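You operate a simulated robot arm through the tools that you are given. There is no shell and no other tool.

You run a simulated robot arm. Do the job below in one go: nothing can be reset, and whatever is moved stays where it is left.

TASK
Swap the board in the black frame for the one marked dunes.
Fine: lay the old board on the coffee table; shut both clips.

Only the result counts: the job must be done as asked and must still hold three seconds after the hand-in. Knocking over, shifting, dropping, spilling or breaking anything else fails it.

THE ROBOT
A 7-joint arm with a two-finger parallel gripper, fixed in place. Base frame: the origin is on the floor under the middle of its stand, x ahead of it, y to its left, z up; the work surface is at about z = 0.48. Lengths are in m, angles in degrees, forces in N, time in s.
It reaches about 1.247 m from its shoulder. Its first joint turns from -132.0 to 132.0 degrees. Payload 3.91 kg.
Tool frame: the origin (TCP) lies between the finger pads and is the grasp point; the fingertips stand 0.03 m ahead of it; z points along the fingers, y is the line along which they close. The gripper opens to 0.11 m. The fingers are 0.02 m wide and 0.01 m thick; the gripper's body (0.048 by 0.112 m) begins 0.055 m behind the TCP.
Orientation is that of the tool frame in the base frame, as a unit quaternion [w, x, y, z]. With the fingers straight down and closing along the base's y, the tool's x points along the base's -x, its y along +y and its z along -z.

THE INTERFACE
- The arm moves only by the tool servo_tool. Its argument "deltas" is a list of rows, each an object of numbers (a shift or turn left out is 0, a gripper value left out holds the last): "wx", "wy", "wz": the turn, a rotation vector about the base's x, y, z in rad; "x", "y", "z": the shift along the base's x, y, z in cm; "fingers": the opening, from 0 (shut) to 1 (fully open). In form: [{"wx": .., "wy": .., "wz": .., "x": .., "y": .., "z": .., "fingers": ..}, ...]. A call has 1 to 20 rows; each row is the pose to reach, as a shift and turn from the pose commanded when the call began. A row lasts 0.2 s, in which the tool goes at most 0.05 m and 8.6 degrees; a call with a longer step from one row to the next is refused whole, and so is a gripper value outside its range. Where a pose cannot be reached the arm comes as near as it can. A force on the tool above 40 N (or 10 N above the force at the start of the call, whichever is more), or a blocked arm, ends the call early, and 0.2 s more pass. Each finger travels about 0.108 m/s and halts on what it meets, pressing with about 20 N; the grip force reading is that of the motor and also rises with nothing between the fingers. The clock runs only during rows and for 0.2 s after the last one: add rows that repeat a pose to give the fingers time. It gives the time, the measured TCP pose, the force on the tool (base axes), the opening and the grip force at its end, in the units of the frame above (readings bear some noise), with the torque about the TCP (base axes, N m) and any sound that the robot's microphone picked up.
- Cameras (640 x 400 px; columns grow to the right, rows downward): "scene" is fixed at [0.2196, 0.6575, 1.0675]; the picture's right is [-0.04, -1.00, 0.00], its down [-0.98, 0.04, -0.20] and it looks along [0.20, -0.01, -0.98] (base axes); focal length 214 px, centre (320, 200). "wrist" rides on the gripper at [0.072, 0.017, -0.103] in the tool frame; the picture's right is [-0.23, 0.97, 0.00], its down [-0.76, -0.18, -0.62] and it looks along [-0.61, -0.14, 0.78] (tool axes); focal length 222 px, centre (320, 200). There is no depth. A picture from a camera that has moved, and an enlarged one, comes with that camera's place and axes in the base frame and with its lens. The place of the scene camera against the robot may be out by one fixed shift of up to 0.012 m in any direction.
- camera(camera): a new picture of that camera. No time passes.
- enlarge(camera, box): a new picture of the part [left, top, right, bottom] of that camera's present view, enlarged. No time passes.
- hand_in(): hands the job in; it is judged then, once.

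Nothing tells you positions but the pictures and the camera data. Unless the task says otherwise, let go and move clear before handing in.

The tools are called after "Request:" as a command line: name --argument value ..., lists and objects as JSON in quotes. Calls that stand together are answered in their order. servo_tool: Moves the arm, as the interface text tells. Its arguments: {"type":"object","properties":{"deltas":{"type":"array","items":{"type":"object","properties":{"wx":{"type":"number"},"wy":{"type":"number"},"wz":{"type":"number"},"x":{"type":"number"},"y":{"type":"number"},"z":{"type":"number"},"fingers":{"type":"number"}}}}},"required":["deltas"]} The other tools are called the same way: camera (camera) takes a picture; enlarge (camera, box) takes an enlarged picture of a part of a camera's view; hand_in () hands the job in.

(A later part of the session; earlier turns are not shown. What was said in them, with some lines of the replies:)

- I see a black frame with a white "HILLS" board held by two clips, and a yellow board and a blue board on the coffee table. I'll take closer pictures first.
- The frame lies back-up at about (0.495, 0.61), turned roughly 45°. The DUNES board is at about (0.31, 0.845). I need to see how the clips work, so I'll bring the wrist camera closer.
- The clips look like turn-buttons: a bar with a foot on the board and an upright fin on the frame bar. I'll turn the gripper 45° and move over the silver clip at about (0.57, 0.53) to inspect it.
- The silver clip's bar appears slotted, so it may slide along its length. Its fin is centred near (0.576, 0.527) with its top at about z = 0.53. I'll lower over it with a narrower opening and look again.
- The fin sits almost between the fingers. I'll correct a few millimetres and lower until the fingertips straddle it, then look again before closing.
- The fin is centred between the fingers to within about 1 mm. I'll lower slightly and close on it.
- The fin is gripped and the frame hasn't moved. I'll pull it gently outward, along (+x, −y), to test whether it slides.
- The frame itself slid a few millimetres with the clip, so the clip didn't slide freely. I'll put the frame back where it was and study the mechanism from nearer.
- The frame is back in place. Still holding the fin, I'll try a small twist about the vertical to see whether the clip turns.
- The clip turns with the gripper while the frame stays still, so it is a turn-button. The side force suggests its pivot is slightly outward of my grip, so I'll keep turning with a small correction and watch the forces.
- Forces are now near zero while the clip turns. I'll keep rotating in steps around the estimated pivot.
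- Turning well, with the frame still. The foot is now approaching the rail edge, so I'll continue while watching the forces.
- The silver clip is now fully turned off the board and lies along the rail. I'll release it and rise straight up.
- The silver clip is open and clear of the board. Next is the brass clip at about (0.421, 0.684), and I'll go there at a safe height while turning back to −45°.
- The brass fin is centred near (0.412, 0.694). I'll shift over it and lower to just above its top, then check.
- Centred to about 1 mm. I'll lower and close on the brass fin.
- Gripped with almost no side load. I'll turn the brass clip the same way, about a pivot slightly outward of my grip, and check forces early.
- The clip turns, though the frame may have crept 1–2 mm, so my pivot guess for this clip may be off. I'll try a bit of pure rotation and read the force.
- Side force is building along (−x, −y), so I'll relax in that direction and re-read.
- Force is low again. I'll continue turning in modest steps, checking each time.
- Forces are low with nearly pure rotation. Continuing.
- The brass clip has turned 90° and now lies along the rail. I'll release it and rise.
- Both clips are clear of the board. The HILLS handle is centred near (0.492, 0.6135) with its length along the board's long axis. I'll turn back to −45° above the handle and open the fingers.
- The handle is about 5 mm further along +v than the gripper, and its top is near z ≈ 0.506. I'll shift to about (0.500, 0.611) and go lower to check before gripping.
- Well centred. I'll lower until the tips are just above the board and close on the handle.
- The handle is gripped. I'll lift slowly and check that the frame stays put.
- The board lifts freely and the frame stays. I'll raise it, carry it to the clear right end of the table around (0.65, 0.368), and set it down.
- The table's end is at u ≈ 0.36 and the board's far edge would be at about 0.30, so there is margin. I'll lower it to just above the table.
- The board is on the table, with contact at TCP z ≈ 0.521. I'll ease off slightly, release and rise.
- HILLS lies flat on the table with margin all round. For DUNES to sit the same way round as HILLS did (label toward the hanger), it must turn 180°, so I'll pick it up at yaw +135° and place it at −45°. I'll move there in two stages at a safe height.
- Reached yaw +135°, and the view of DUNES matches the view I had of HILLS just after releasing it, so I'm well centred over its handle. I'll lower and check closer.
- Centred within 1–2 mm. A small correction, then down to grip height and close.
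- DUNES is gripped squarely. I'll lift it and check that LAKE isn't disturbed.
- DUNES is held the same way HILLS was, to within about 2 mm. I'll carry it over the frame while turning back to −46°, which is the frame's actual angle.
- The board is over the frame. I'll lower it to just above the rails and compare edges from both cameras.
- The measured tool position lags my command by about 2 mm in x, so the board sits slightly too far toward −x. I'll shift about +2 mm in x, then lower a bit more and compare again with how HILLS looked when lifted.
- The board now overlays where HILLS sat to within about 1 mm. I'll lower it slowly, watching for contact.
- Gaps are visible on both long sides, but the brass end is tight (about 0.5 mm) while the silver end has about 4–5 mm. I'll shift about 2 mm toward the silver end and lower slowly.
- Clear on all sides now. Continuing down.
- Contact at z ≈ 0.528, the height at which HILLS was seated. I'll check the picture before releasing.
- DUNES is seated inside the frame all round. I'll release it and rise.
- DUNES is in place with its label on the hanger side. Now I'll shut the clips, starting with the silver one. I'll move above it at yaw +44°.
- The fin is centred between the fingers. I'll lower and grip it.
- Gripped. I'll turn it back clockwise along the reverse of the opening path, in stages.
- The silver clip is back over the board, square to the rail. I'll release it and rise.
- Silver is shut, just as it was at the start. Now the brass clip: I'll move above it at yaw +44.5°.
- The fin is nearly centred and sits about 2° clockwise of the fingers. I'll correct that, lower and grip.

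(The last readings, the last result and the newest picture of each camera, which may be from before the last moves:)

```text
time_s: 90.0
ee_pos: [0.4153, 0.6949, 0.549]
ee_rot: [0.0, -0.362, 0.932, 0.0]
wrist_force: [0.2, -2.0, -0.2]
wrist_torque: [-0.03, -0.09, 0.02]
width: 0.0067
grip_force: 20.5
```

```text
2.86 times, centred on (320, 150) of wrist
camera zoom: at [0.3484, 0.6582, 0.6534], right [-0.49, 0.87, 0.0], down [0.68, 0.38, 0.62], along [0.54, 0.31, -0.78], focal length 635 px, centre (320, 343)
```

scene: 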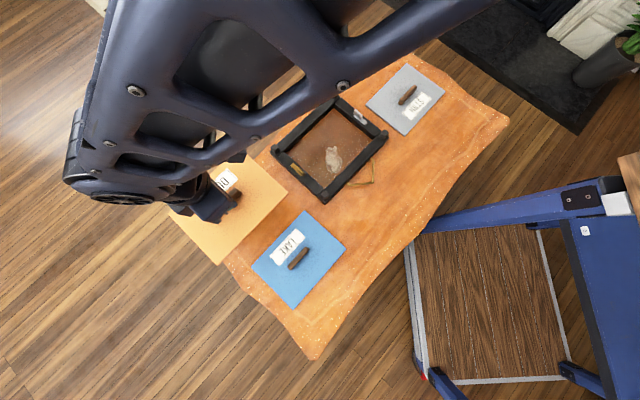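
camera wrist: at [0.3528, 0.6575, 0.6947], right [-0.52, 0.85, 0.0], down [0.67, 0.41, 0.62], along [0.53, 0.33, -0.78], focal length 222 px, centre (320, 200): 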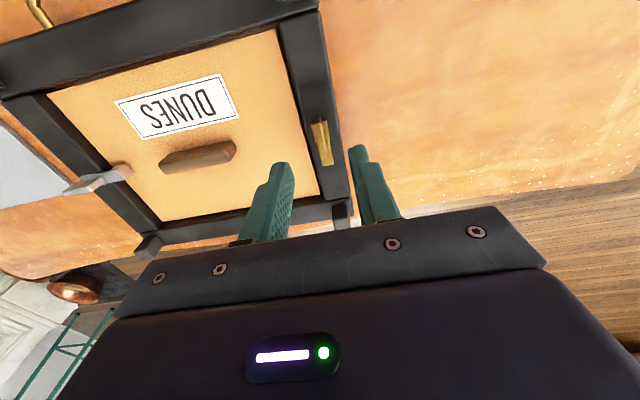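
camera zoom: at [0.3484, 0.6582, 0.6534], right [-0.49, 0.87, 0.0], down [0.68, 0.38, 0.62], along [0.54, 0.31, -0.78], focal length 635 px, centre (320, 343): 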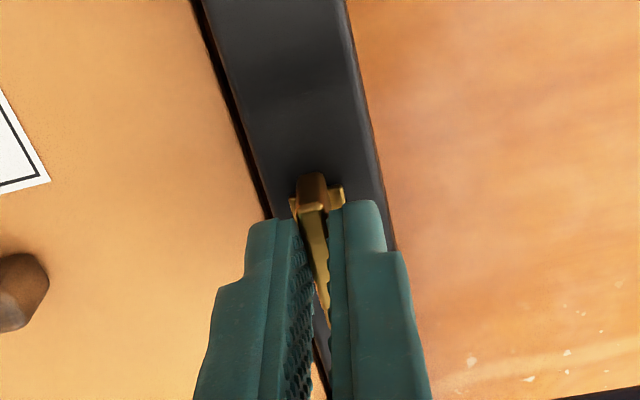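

Gripped cleanly. I'll turn the brass clip clockwise back over the board in stages, checking forces.

Request:
servo_tool --deltas '[{"wz": -0.07}, {"wz": -0.14}, {"wz": -0.21}]'

Request:
enlarge --camera "scene" --box '[265, 80, 405, 210]'

```text
time_s: 90.8
ee_pos: [0.4117, 0.6942, 0.5517]
ee_rot: [0.0, -0.263, 0.965, 0.0]
wrist_force: [-0.8, 2.2, 0.3]
wrist_torque: [-0.15, 0.35, 0.01]
width: 0.007
grip_force: 20.6
```

```text
3.08 times, centred on (335, 145) of scene
camera zoom: at [0.2196, 0.6575, 1.0675], right [-0.04, -1.0, 0.0], down [-0.98, 0.04, -0.2], along [0.2, -0.01, -0.98], focal length 660 px, centre (274, 369)
```

zoom: 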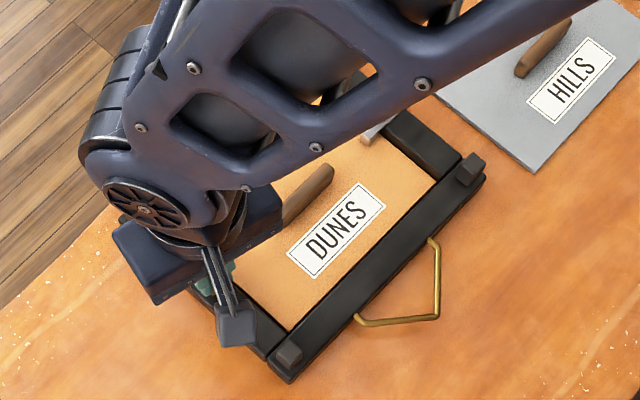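

Request:
servo_tool --deltas '[{"wz": -0.07}, {"wz": -0.14}, {"wz": -0.21}, {"wz": -0.28}]'

Request:
enlarge --camera "scene" --box '[265, 80, 405, 210]'

Request:
enlarge --camera "wrist" --box '[250, 80, 390, 220]'

```text
time_s: 91.8
ee_pos: [0.4144, 0.6936, 0.5498]
ee_rot: [0.0, -0.125, 0.992, 0.001]
wrist_force: [-0.1, 2.2, 0.1]
wrist_torque: [-0.06, 0.39, 0.02]
width: 0.0067
grip_force: 19.4
```

```text
3.08 times, centred on (335, 145) of scene
camera zoom: at [0.2196, 0.6575, 1.0675], right [-0.04, -1.0, 0.0], down [-0.98, 0.04, -0.2], along [0.2, -0.01, -0.98], focal length 660 px, centre (274, 369)
```

zoom: 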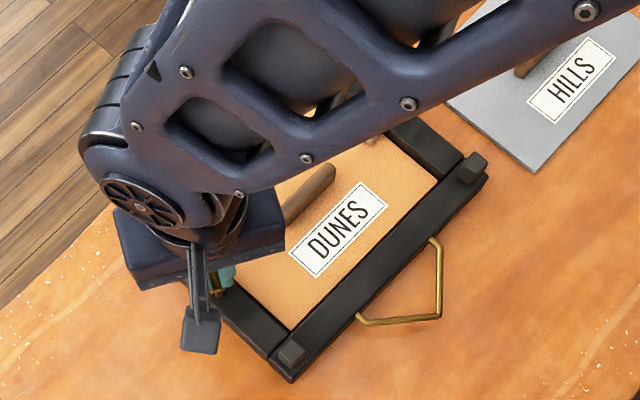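

```text
2.86 times, centred on (320, 150) of wrist
camera zoom: at [0.3387, 0.6918, 0.6542], right [-0.02, 1.0, 0.0], down [0.78, 0.02, 0.62], along [0.62, 0.01, -0.78], focal length 635 px, centre (320, 343)
```

zoom: 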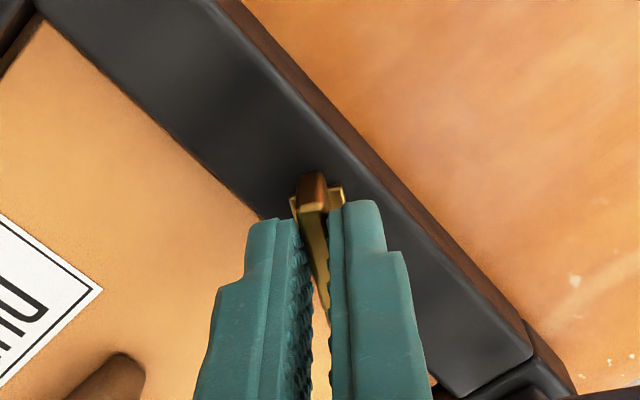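

The frame crept about 2 mm, so I'll add a small +y correction while turning.

Request:
servo_tool --deltas '[{"wz": -0.07, "x": -0.002, "y": 0.03}, {"wz": -0.14, "x": -0.004, "y": 0.045}, {"wz": -0.21, "x": -0.005, "y": 0.06}, {"wz": -0.28, "x": -0.006, "y": 0.075}]'

Request:
enlarge --camera "scene" --box '[265, 80, 405, 210]'

Request:
enlarge --camera "wrist" --box '[250, 80, 390, 220]'

```text
time_s: 92.8
ee_pos: [0.4131, 0.694, 0.5502]
ee_rot: [0.001, 0.014, 1.0, -0.001]
wrist_force: [-2.6, -4.3, 5.0]
wrist_torque: [-0.11, -0.03, -0.03]
width: 0.0067
grip_force: 19.9
```

```text
3.08 times, centred on (335, 145) of scene
camera zoom: at [0.2196, 0.6575, 1.0675], right [-0.04, -1.0, 0.0], down [-0.98, 0.04, -0.2], along [0.2, -0.01, -0.98], focal length 660 px, centre (274, 369)
```

zoom: 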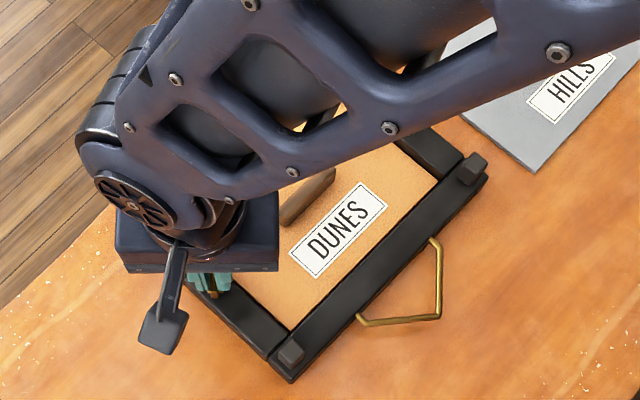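

```text
2.86 times, centred on (320, 150) of wrist
camera zoom: at [0.3409, 0.7137, 0.6535], right [0.26, 0.97, 0.0], down [0.76, -0.2, 0.62], along [0.6, -0.16, -0.78], focal length 635 px, centre (320, 343)
```

zoom: 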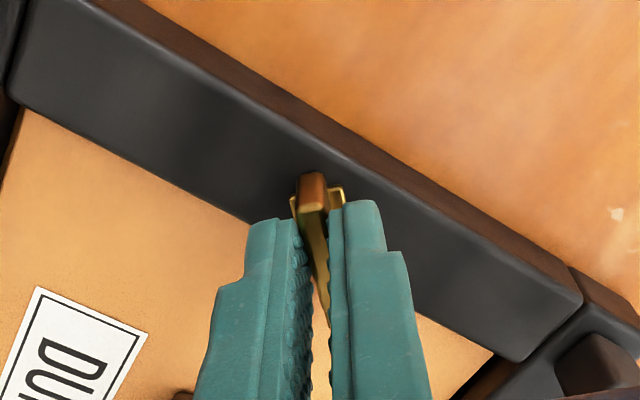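

Request:
servo_tool --deltas '[{"wz": -0.07, "x": -0.02, "y": -0.03, "z": 0.03}, {"wz": -0.14, "x": -0.02, "y": -0.03, "z": 0.03}, {"wz": -0.21, "x": -0.02, "y": -0.03, "z": 0.03}, {"wz": -0.28, "x": -0.02, "y": -0.03, "z": 0.03}]'

Request:
enlarge --camera "scene" --box '[265, 80, 405, 210]'

```text
time_s: 93.8
ee_pos: [0.4128, 0.6926, 0.5503]
ee_rot: [0.0, 0.153, 0.988, 0.0]
wrist_force: [-0.8, 1.1, -0.4]
wrist_torque: [0.17, 0.45, -0.01]
width: 0.0065
grip_force: 20.5
```

```text
3.08 times, centred on (335, 145) of scene
camera zoom: at [0.2196, 0.6575, 1.0675], right [-0.04, -1.0, 0.0], down [-0.98, 0.04, -0.2], along [0.2, -0.01, -0.98], focal length 660 px, centre (274, 369)
```

zoom: 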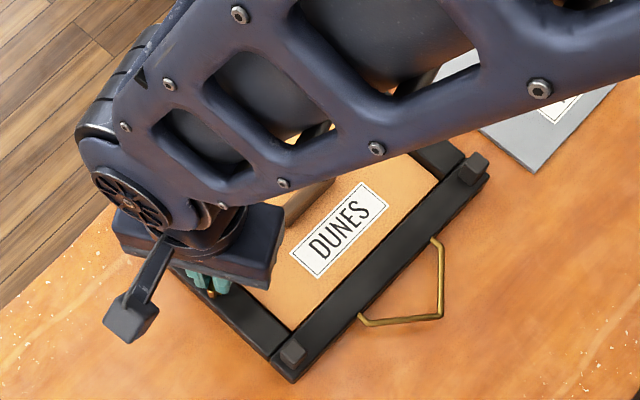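

Request:
servo_tool --deltas '[{"wz": -0.07, "y": 0.005}, {"wz": -0.14, "y": 0.01}, {"wz": -0.21, "y": 0.015}, {"wz": -0.28, "y": 0.02}]'

Request:
enlarge --camera "scene" --box '[265, 80, 405, 210]'

Request:
enlarge --camera "wrist" --box '[250, 80, 390, 220]'

```text
time_s: 94.8
ee_pos: [0.4133, 0.6939, 0.5525]
ee_rot: [0.0, 0.29, 0.957, 0.0]
wrist_force: [-1.1, 1.4, -0.1]
wrist_torque: [-0.08, -0.17, 0.03]
width: 0.0069
grip_force: 19.7
```

```text
3.08 times, centred on (335, 145) of scene
camera zoom: at [0.2196, 0.6575, 1.0675], right [-0.04, -1.0, 0.0], down [-0.98, 0.04, -0.2], along [0.2, -0.01, -0.98], focal length 660 px, centre (274, 369)
```

zoom: 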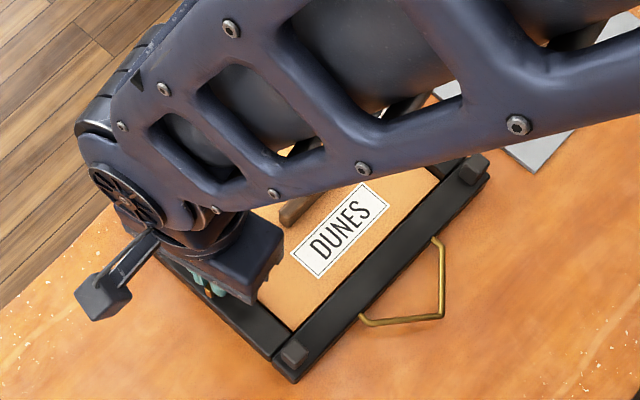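

```text
2.86 times, centred on (320, 150) of wrist
camera zoom: at [0.3614, 0.7481, 0.6547], right [0.73, 0.68, 0.0], down [0.53, -0.57, 0.62], along [0.43, -0.45, -0.78], focal length 635 px, centre (320, 343)
```

zoom: 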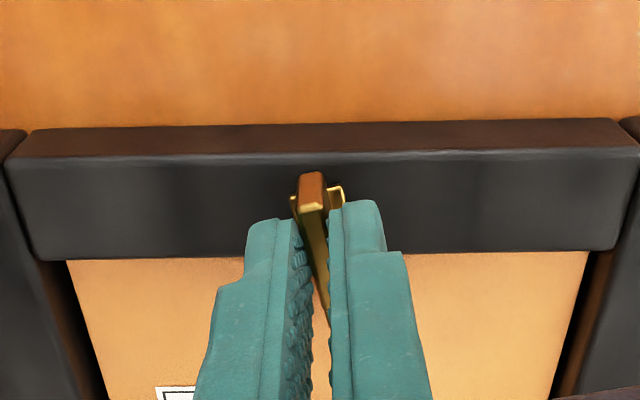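

Request:
servo_tool --deltas '[{"wz": -0.07, "y": 0.005}, {"wz": -0.14, "y": 0.01}, {"wz": -0.205, "y": 0.015}, {"wz": -0.205, "y": 0.015}]'

Request:
enlarge --camera "wrist" --box '[250, 80, 390, 220]'

Request:
camera --camera "wrist"

```text
time_s: 95.8
ee_pos: [0.4128, 0.6954, 0.551]
ee_rot: [0.0, 0.386, 0.922, 0.001]
wrist_force: [-0.4, -0.5, 0.4]
wrist_torque: [0.02, 0.02, 0.0]
width: 0.0068
grip_force: 19.9
```

```text
2.86 times, centred on (320, 150) of wrist
camera zoom: at [0.3736, 0.759, 0.6549], right [0.85, 0.52, 0.0], down [0.41, -0.67, 0.62], along [0.32, -0.53, -0.78], focal length 635 px, centre (320, 343)
```

zoom: 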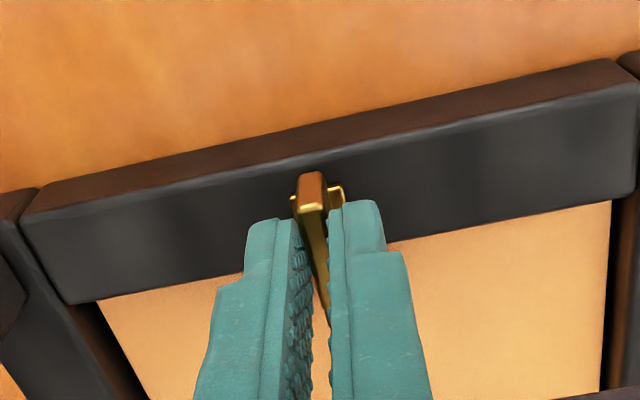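

```text
taken
camera wrist: at [0.3736, 0.759, 0.6549], right [0.85, 0.52, 0.0], down [0.41, -0.67, 0.62], along [0.32, -0.53, -0.78], focal length 222 px, centre (320, 200)
```

wrist: 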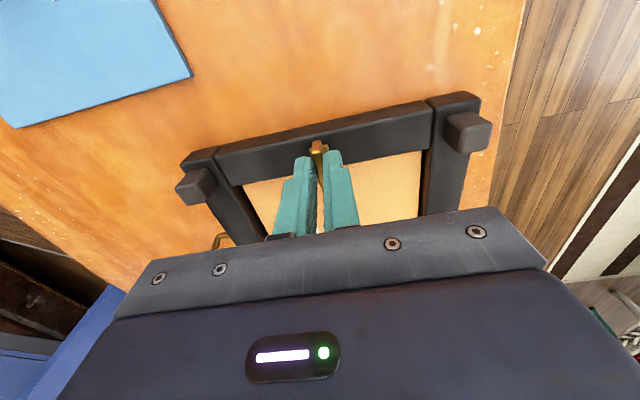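

The view matches the brass clip's original shut position and there is no residual load. I'll release it and rise.

Request:
servo_tool --deltas '[{"fingers": 0.12}, {"fingers": 0.25}, {"fingers": 0.35}, {"fingers": 0.35}, {"z": 2, "fingers": 0.35}, {"z": 5, "fingers": 0.35}, {"z": 9, "fingers": 0.35}, {"z": 12, "fingers": 0.35}, {"z": 12, "fingers": 0.35}]'

Request:
enlarge --camera "wrist" --box '[200, 20, 440, 220]'

```text
time_s: 97.8
ee_pos: [0.4126, 0.6941, 0.6721]
ee_rot: [0.0, 0.386, 0.922, 0.0]
wrist_force: [-0.6, 0.0, -0.4]
wrist_torque: [-0.01, 0.01, 0.01]
width: 0.0386
grip_force: 0.0
```

```text
2.00 times, centred on (320, 120) of wrist
camera zoom: at [0.3733, 0.7579, 0.7745], right [0.85, 0.52, 0.0], down [0.41, -0.67, 0.62], along [0.32, -0.53, -0.78], focal length 444 px, centre (320, 360)
```

zoom: 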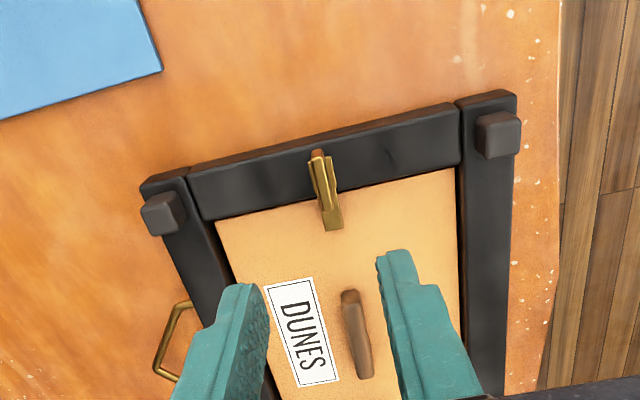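

Both clips now lie over the DUNES board. I'll raise the arm clear and take a final look at everything.

Request:
servo_tool --deltas '[{"z": 4}, {"z": 8}, {"y": -4, "z": 12}, {"y": -8.5, "z": 14}, {"y": -13, "z": 14}, {"y": -17.5, "z": 14}, {"y": -22, "z": 14}, {"y": -26.5, "z": 14}, {"y": -31, "z": 14}, {"y": -35, "z": 14}, {"y": -35, "z": 14}]'

Request:
camera --camera "scene"

Request:
enlarge --camera "scene" --box '[265, 80, 405, 210]'

Request:
enlarge --camera "scene" --box '[335, 90, 385, 130]'

Request:
enlarge --camera "scene" --box '[285, 150, 335, 190]'

```text
refused: row 3 steps farther than a row can; nothing moved
```

```text
taken
```

scene: 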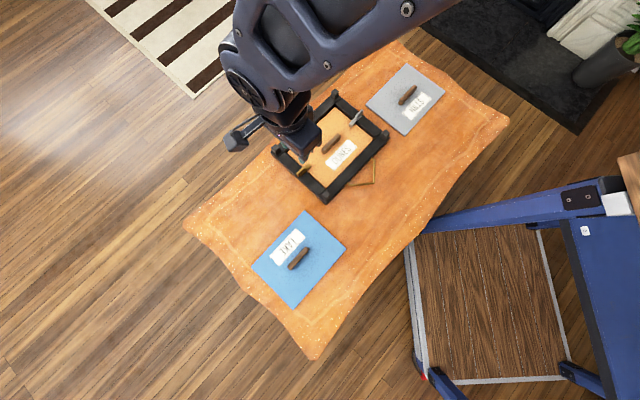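

```text
3.08 times, centred on (335, 145) of scene
camera zoom: at [0.2196, 0.6575, 1.0675], right [-0.04, -1.0, 0.0], down [-0.98, 0.04, -0.2], along [0.2, -0.01, -0.98], focal length 660 px, centre (274, 369)
```

zoom: 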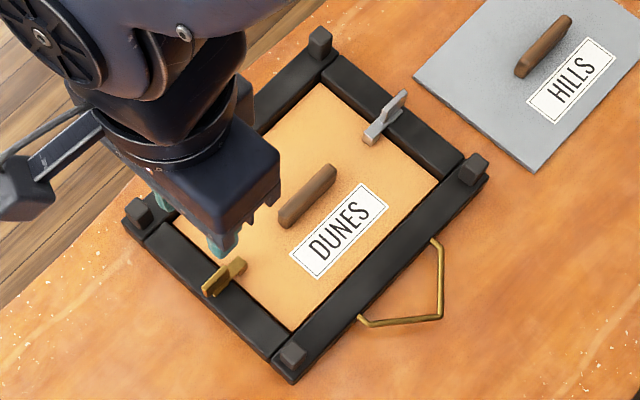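

```text
10.00 times, centred on (360, 110) of scene
camera zoom: at [0.2196, 0.6575, 1.0675], right [-0.04, -1.0, 0.0], down [-0.98, 0.04, -0.2], along [0.2, -0.01, -0.98], focal length 2145 px, centre (-80, 1100)
```

zoom: 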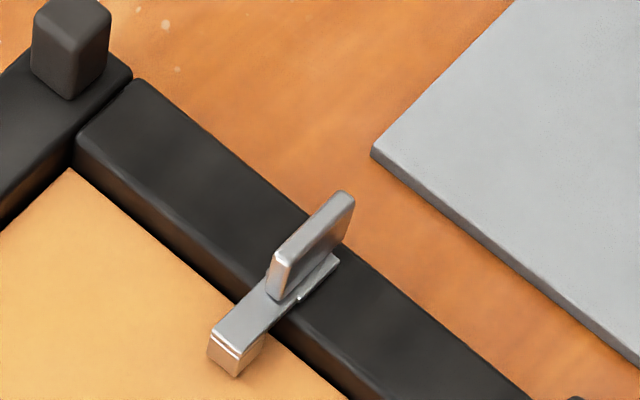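

```text
10.00 times, centred on (310, 170) of scene
camera zoom: at [0.2196, 0.6575, 1.0675], right [-0.04, -1.0, 0.0], down [-0.98, 0.04, -0.2], along [0.2, -0.01, -0.98], focal length 2145 px, centre (420, 500)
```

zoom: 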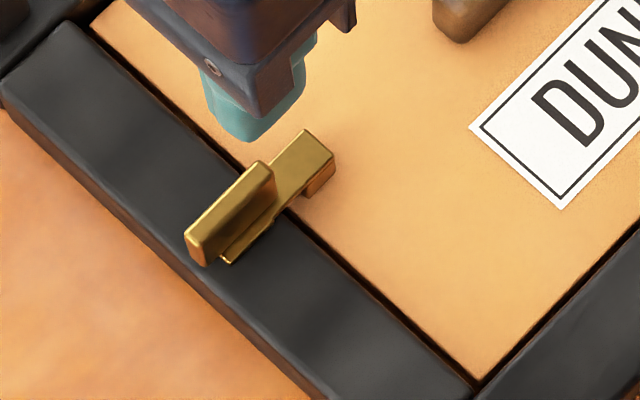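

Request:
enlarge --camera "scene" --box '[325, 90, 395, 140]'

Request:
servo_tool --deltas '[{"z": 4}, {"z": 8}, {"y": -2.5, "z": 11}, {"y": -6, "z": 13}, {"y": -10, "z": 14}, {"y": -14, "z": 14}, {"y": -18, "z": 14}, {"y": -22, "z": 14}, {"y": -26, "z": 14}, {"y": -30, "z": 14}, {"y": -34, "z": 14}, {"y": -34, "z": 14}]'

Request:
camera --camera "scene"

Request:
enlarge --camera "scene" --box '[260, 80, 400, 210]'

Request:
camera --camera "wrist"

```text
8.00 times, centred on (360, 115) of scene
camera zoom: at [0.2196, 0.6575, 1.0675], right [-0.04, -1.0, 0.0], down [-0.98, 0.04, -0.2], along [0.2, -0.01, -0.98], focal length 1716 px, centre (0, 880)
```

zoom: 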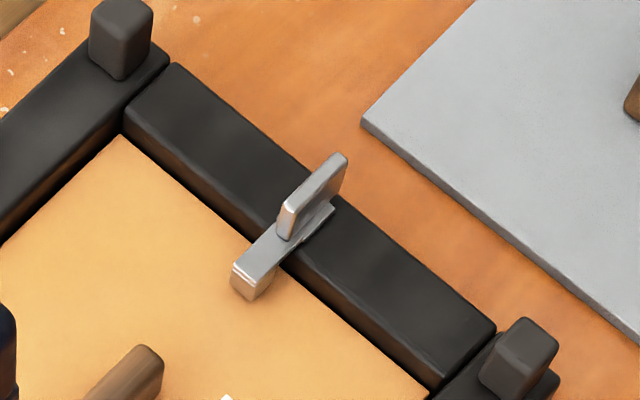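

```text
time_s: 100.4
ee_pos: [0.4104, 0.3531, 0.814]
ee_rot: [0.0, 0.386, 0.923, 0.0]
wrist_force: [-0.6, -0.2, 0.2]
wrist_torque: [0.03, -0.01, -0.01]
width: 0.0385
grip_force: 0.1
```

```text
taken
```

scene: 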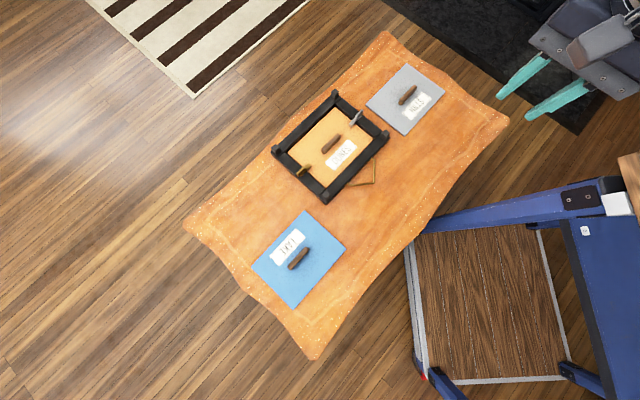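

```text
3.08 times, centred on (330, 145) of scene
camera zoom: at [0.2196, 0.6575, 1.0675], right [-0.04, -1.0, 0.0], down [-0.98, 0.04, -0.2], along [0.2, -0.01, -0.98], focal length 660 px, centre (289, 369)
```

zoom: 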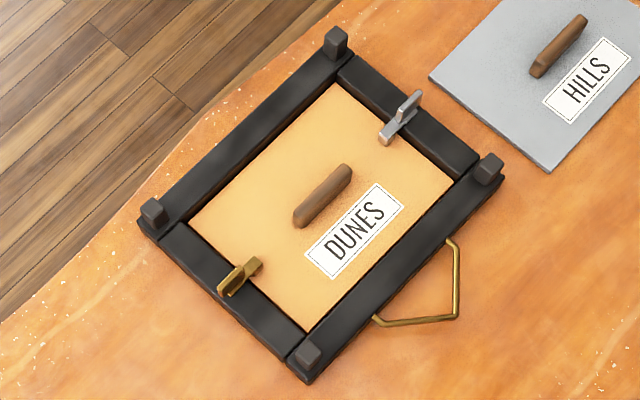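

```text
taken
camera wrist: at [0.3703, 0.4168, 0.9173], right [0.85, 0.52, 0.0], down [0.41, -0.67, 0.62], along [0.33, -0.53, -0.78], focal length 222 px, centre (320, 200)
```

wrist: 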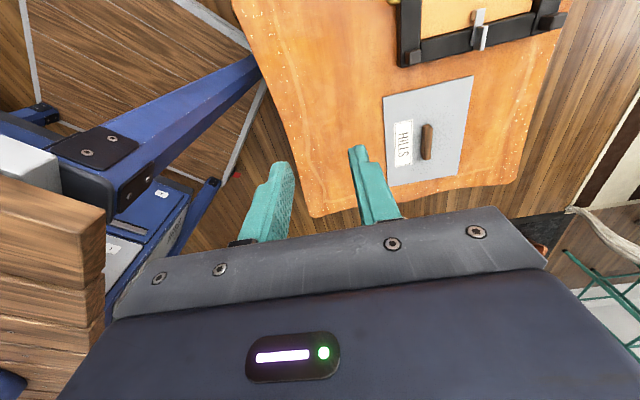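

Request:
enlarge --camera "scene" --box '[340, 100, 375, 128]'

Request:
enlarge --camera "scene" --box '[290, 152, 325, 180]'

Request:
enlarge --camera "wrist" --box '[440, 0, 520, 60]'

```text
14.29 times, centred on (358, 114) of scene
camera zoom: at [0.2196, 0.6575, 1.0675], right [-0.04, -1.0, 0.0], down [-0.98, 0.04, -0.2], along [0.2, -0.01, -0.98], focal length 3064 px, centre (-216, 1429)
```

zoom: 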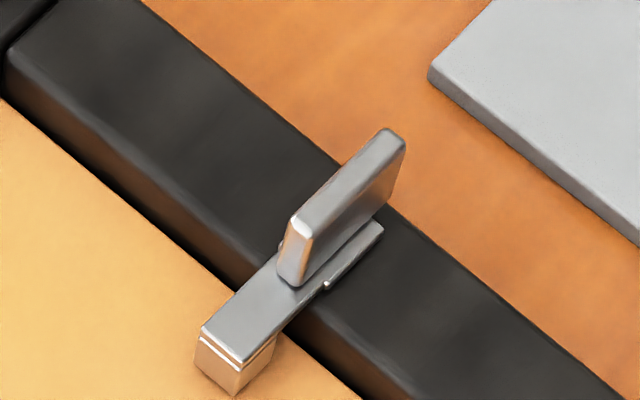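

```text
14.29 times, centred on (308, 166) of scene
camera zoom: at [0.2196, 0.6575, 1.0675], right [-0.04, -1.0, 0.0], down [-0.98, 0.04, -0.2], along [0.2, -0.01, -0.98], focal length 3064 px, centre (499, 686)
```

zoom: 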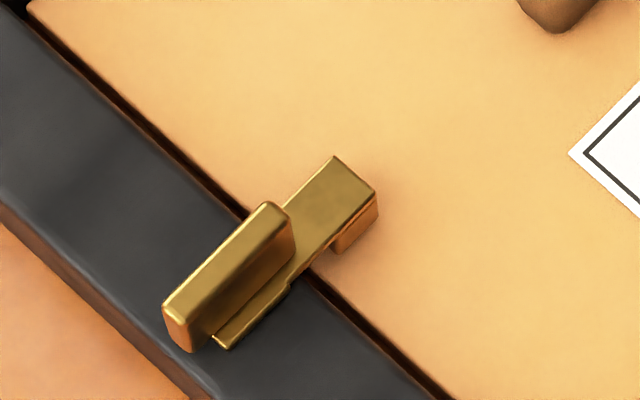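

```text
6.67 times, centred on (480, 30) of wrist
camera zoom: at [0.3703, 0.4168, 0.9173], right [0.85, 0.52, 0.0], down [0.41, -0.67, 0.62], along [0.33, -0.53, -0.78], focal length 1481 px, centre (-747, 1333)
```

zoom: 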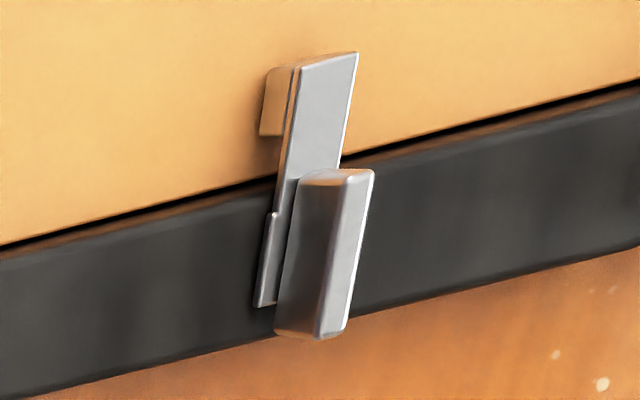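

Everything looks right, but I want to compare the silver clip with its original close-up, so I'll view it again from the same safe height as before.

Request:
servo_tool --deltas '[{"x": 2, "y": 2, "z": 0}, {"x": 4, "y": 5, "z": 0}, {"x": 6, "y": 8, "z": 0}, {"x": 9, "y": 11, "z": 0}, {"x": 12, "y": 14, "z": -1}, {"x": 14, "y": 16.5, "z": -4}, {"x": 15.5, "y": 17.8, "z": -8}, {"x": 15.7, "y": 17.8, "z": -12}, {"x": 15.7, "y": 17.8, "z": -15.6}, {"x": 15.7, "y": 17.8, "z": -15.6}]'

Request:
enlarge --camera "wrist" --box '[270, 60, 370, 160]'

Request:
enlarge --camera "scene" --box '[325, 90, 395, 140]'

```text
time_s: 102.6
ee_pos: [0.5691, 0.5335, 0.6573]
ee_rot: [0.0, 0.385, 0.923, 0.0]
wrist_force: [-0.1, -0.3, 0.4]
wrist_torque: [0.01, -0.01, 0.0]
width: 0.0388
grip_force: 0.1
```

```text
4.00 times, centred on (320, 110) of wrist
camera zoom: at [0.5304, 0.5973, 0.7603], right [0.85, 0.52, 0.0], down [0.41, -0.67, 0.62], along [0.33, -0.53, -0.78], focal length 888 px, centre (320, 560)
```

zoom: 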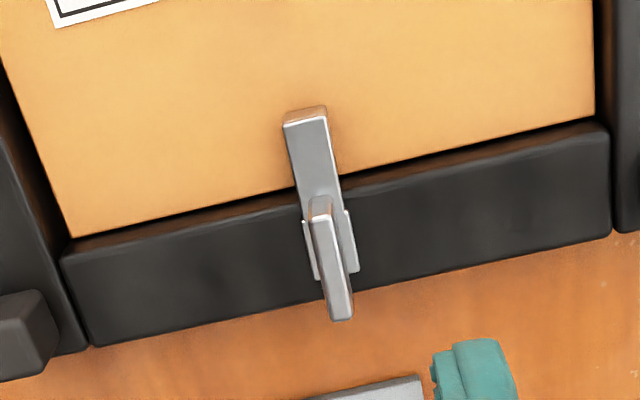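

```text
8.00 times, centred on (360, 115) of scene
camera zoom: at [0.2196, 0.6575, 1.0675], right [-0.04, -1.0, 0.0], down [-0.98, 0.04, -0.2], along [0.2, -0.01, -0.98], focal length 1716 px, centre (0, 880)
```

zoom: 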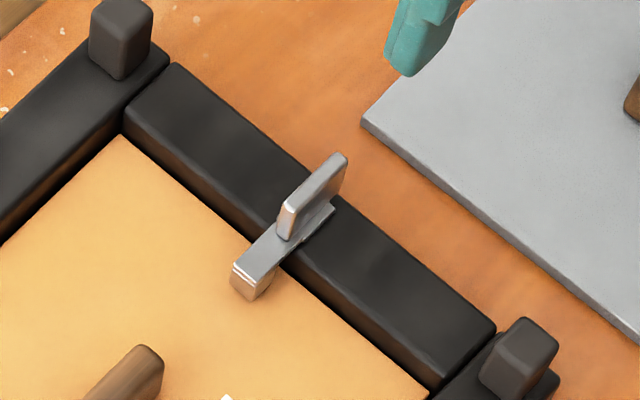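

The silver clip has the same shape and position as at the start, with its foot over the board. DUNES is seated under both clips, HILLS lies flat on the table, and LAKE is untouched. I'll raise the arm clear and let things settle.

Request:
servo_tool --deltas '[{"z": 4}, {"z": 8}, {"z": 12}, {"x": -3, "y": -3, "z": 14}, {"x": -6, "y": -6, "z": 14}, {"x": -9, "y": -9, "z": 14}, {"x": -12, "y": -12, "z": 14}, {"x": -12, "y": -12, "z": 14}, {"x": -12, "y": -12, "z": 14}, {"x": -12, "y": -12, "z": 14}]'

Request:
camera --camera "scene"

Request:
enlarge --camera "scene" --box '[260, 60, 450, 210]'

```text
time_s: 104.8
ee_pos: [0.4477, 0.4109, 0.7953]
ee_rot: [0.0, 0.386, 0.923, 0.0]
wrist_force: [0.3, 0.2, -0.5]
wrist_torque: [-0.01, -0.01, -0.02]
width: 0.0384
grip_force: 0.1
```

```text
taken
```

scene: 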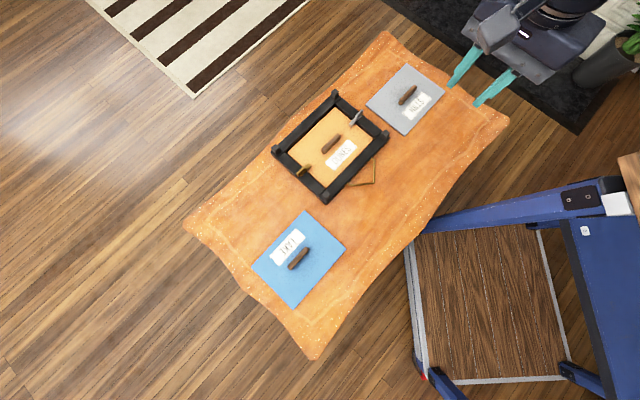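

```text
2.67 times, centred on (355, 135) of scene
camera zoom: at [0.2196, 0.6575, 1.0675], right [-0.04, -1.0, 0.0], down [-0.98, 0.04, -0.2], along [0.2, -0.01, -0.98], focal length 572 px, centre (227, 373)
```

zoom: 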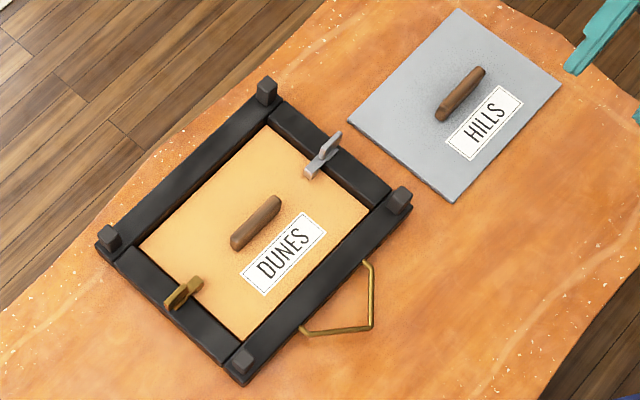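

DUNES is seated in the black frame with both clips shut over it. HILLS lies flat on the coffee table, LAKE has not moved, and the arm is clear, so I'm handing in.

Request:
hand_in

```text
The job is handed in.
```

The black frame now holds the DUNES board, seated the same way round as the old one. Both clips, silver and brass, are turned back over it.

The old HILLS board lies flat on the clear end of the coffee table, and the LAKE board was not touched.

- **Frame shift:** the frame slid a few millimetres on the table while I worked the clips. It finished about 3 mm from where it started.
- **Silver clip:** a small dark spot seen on it at the start was gone in the last pictures. Its shape and position otherwise match the start.

I handed the job in with the gripper empty and the arm clear of everything. The hand-in did not return a verdict.
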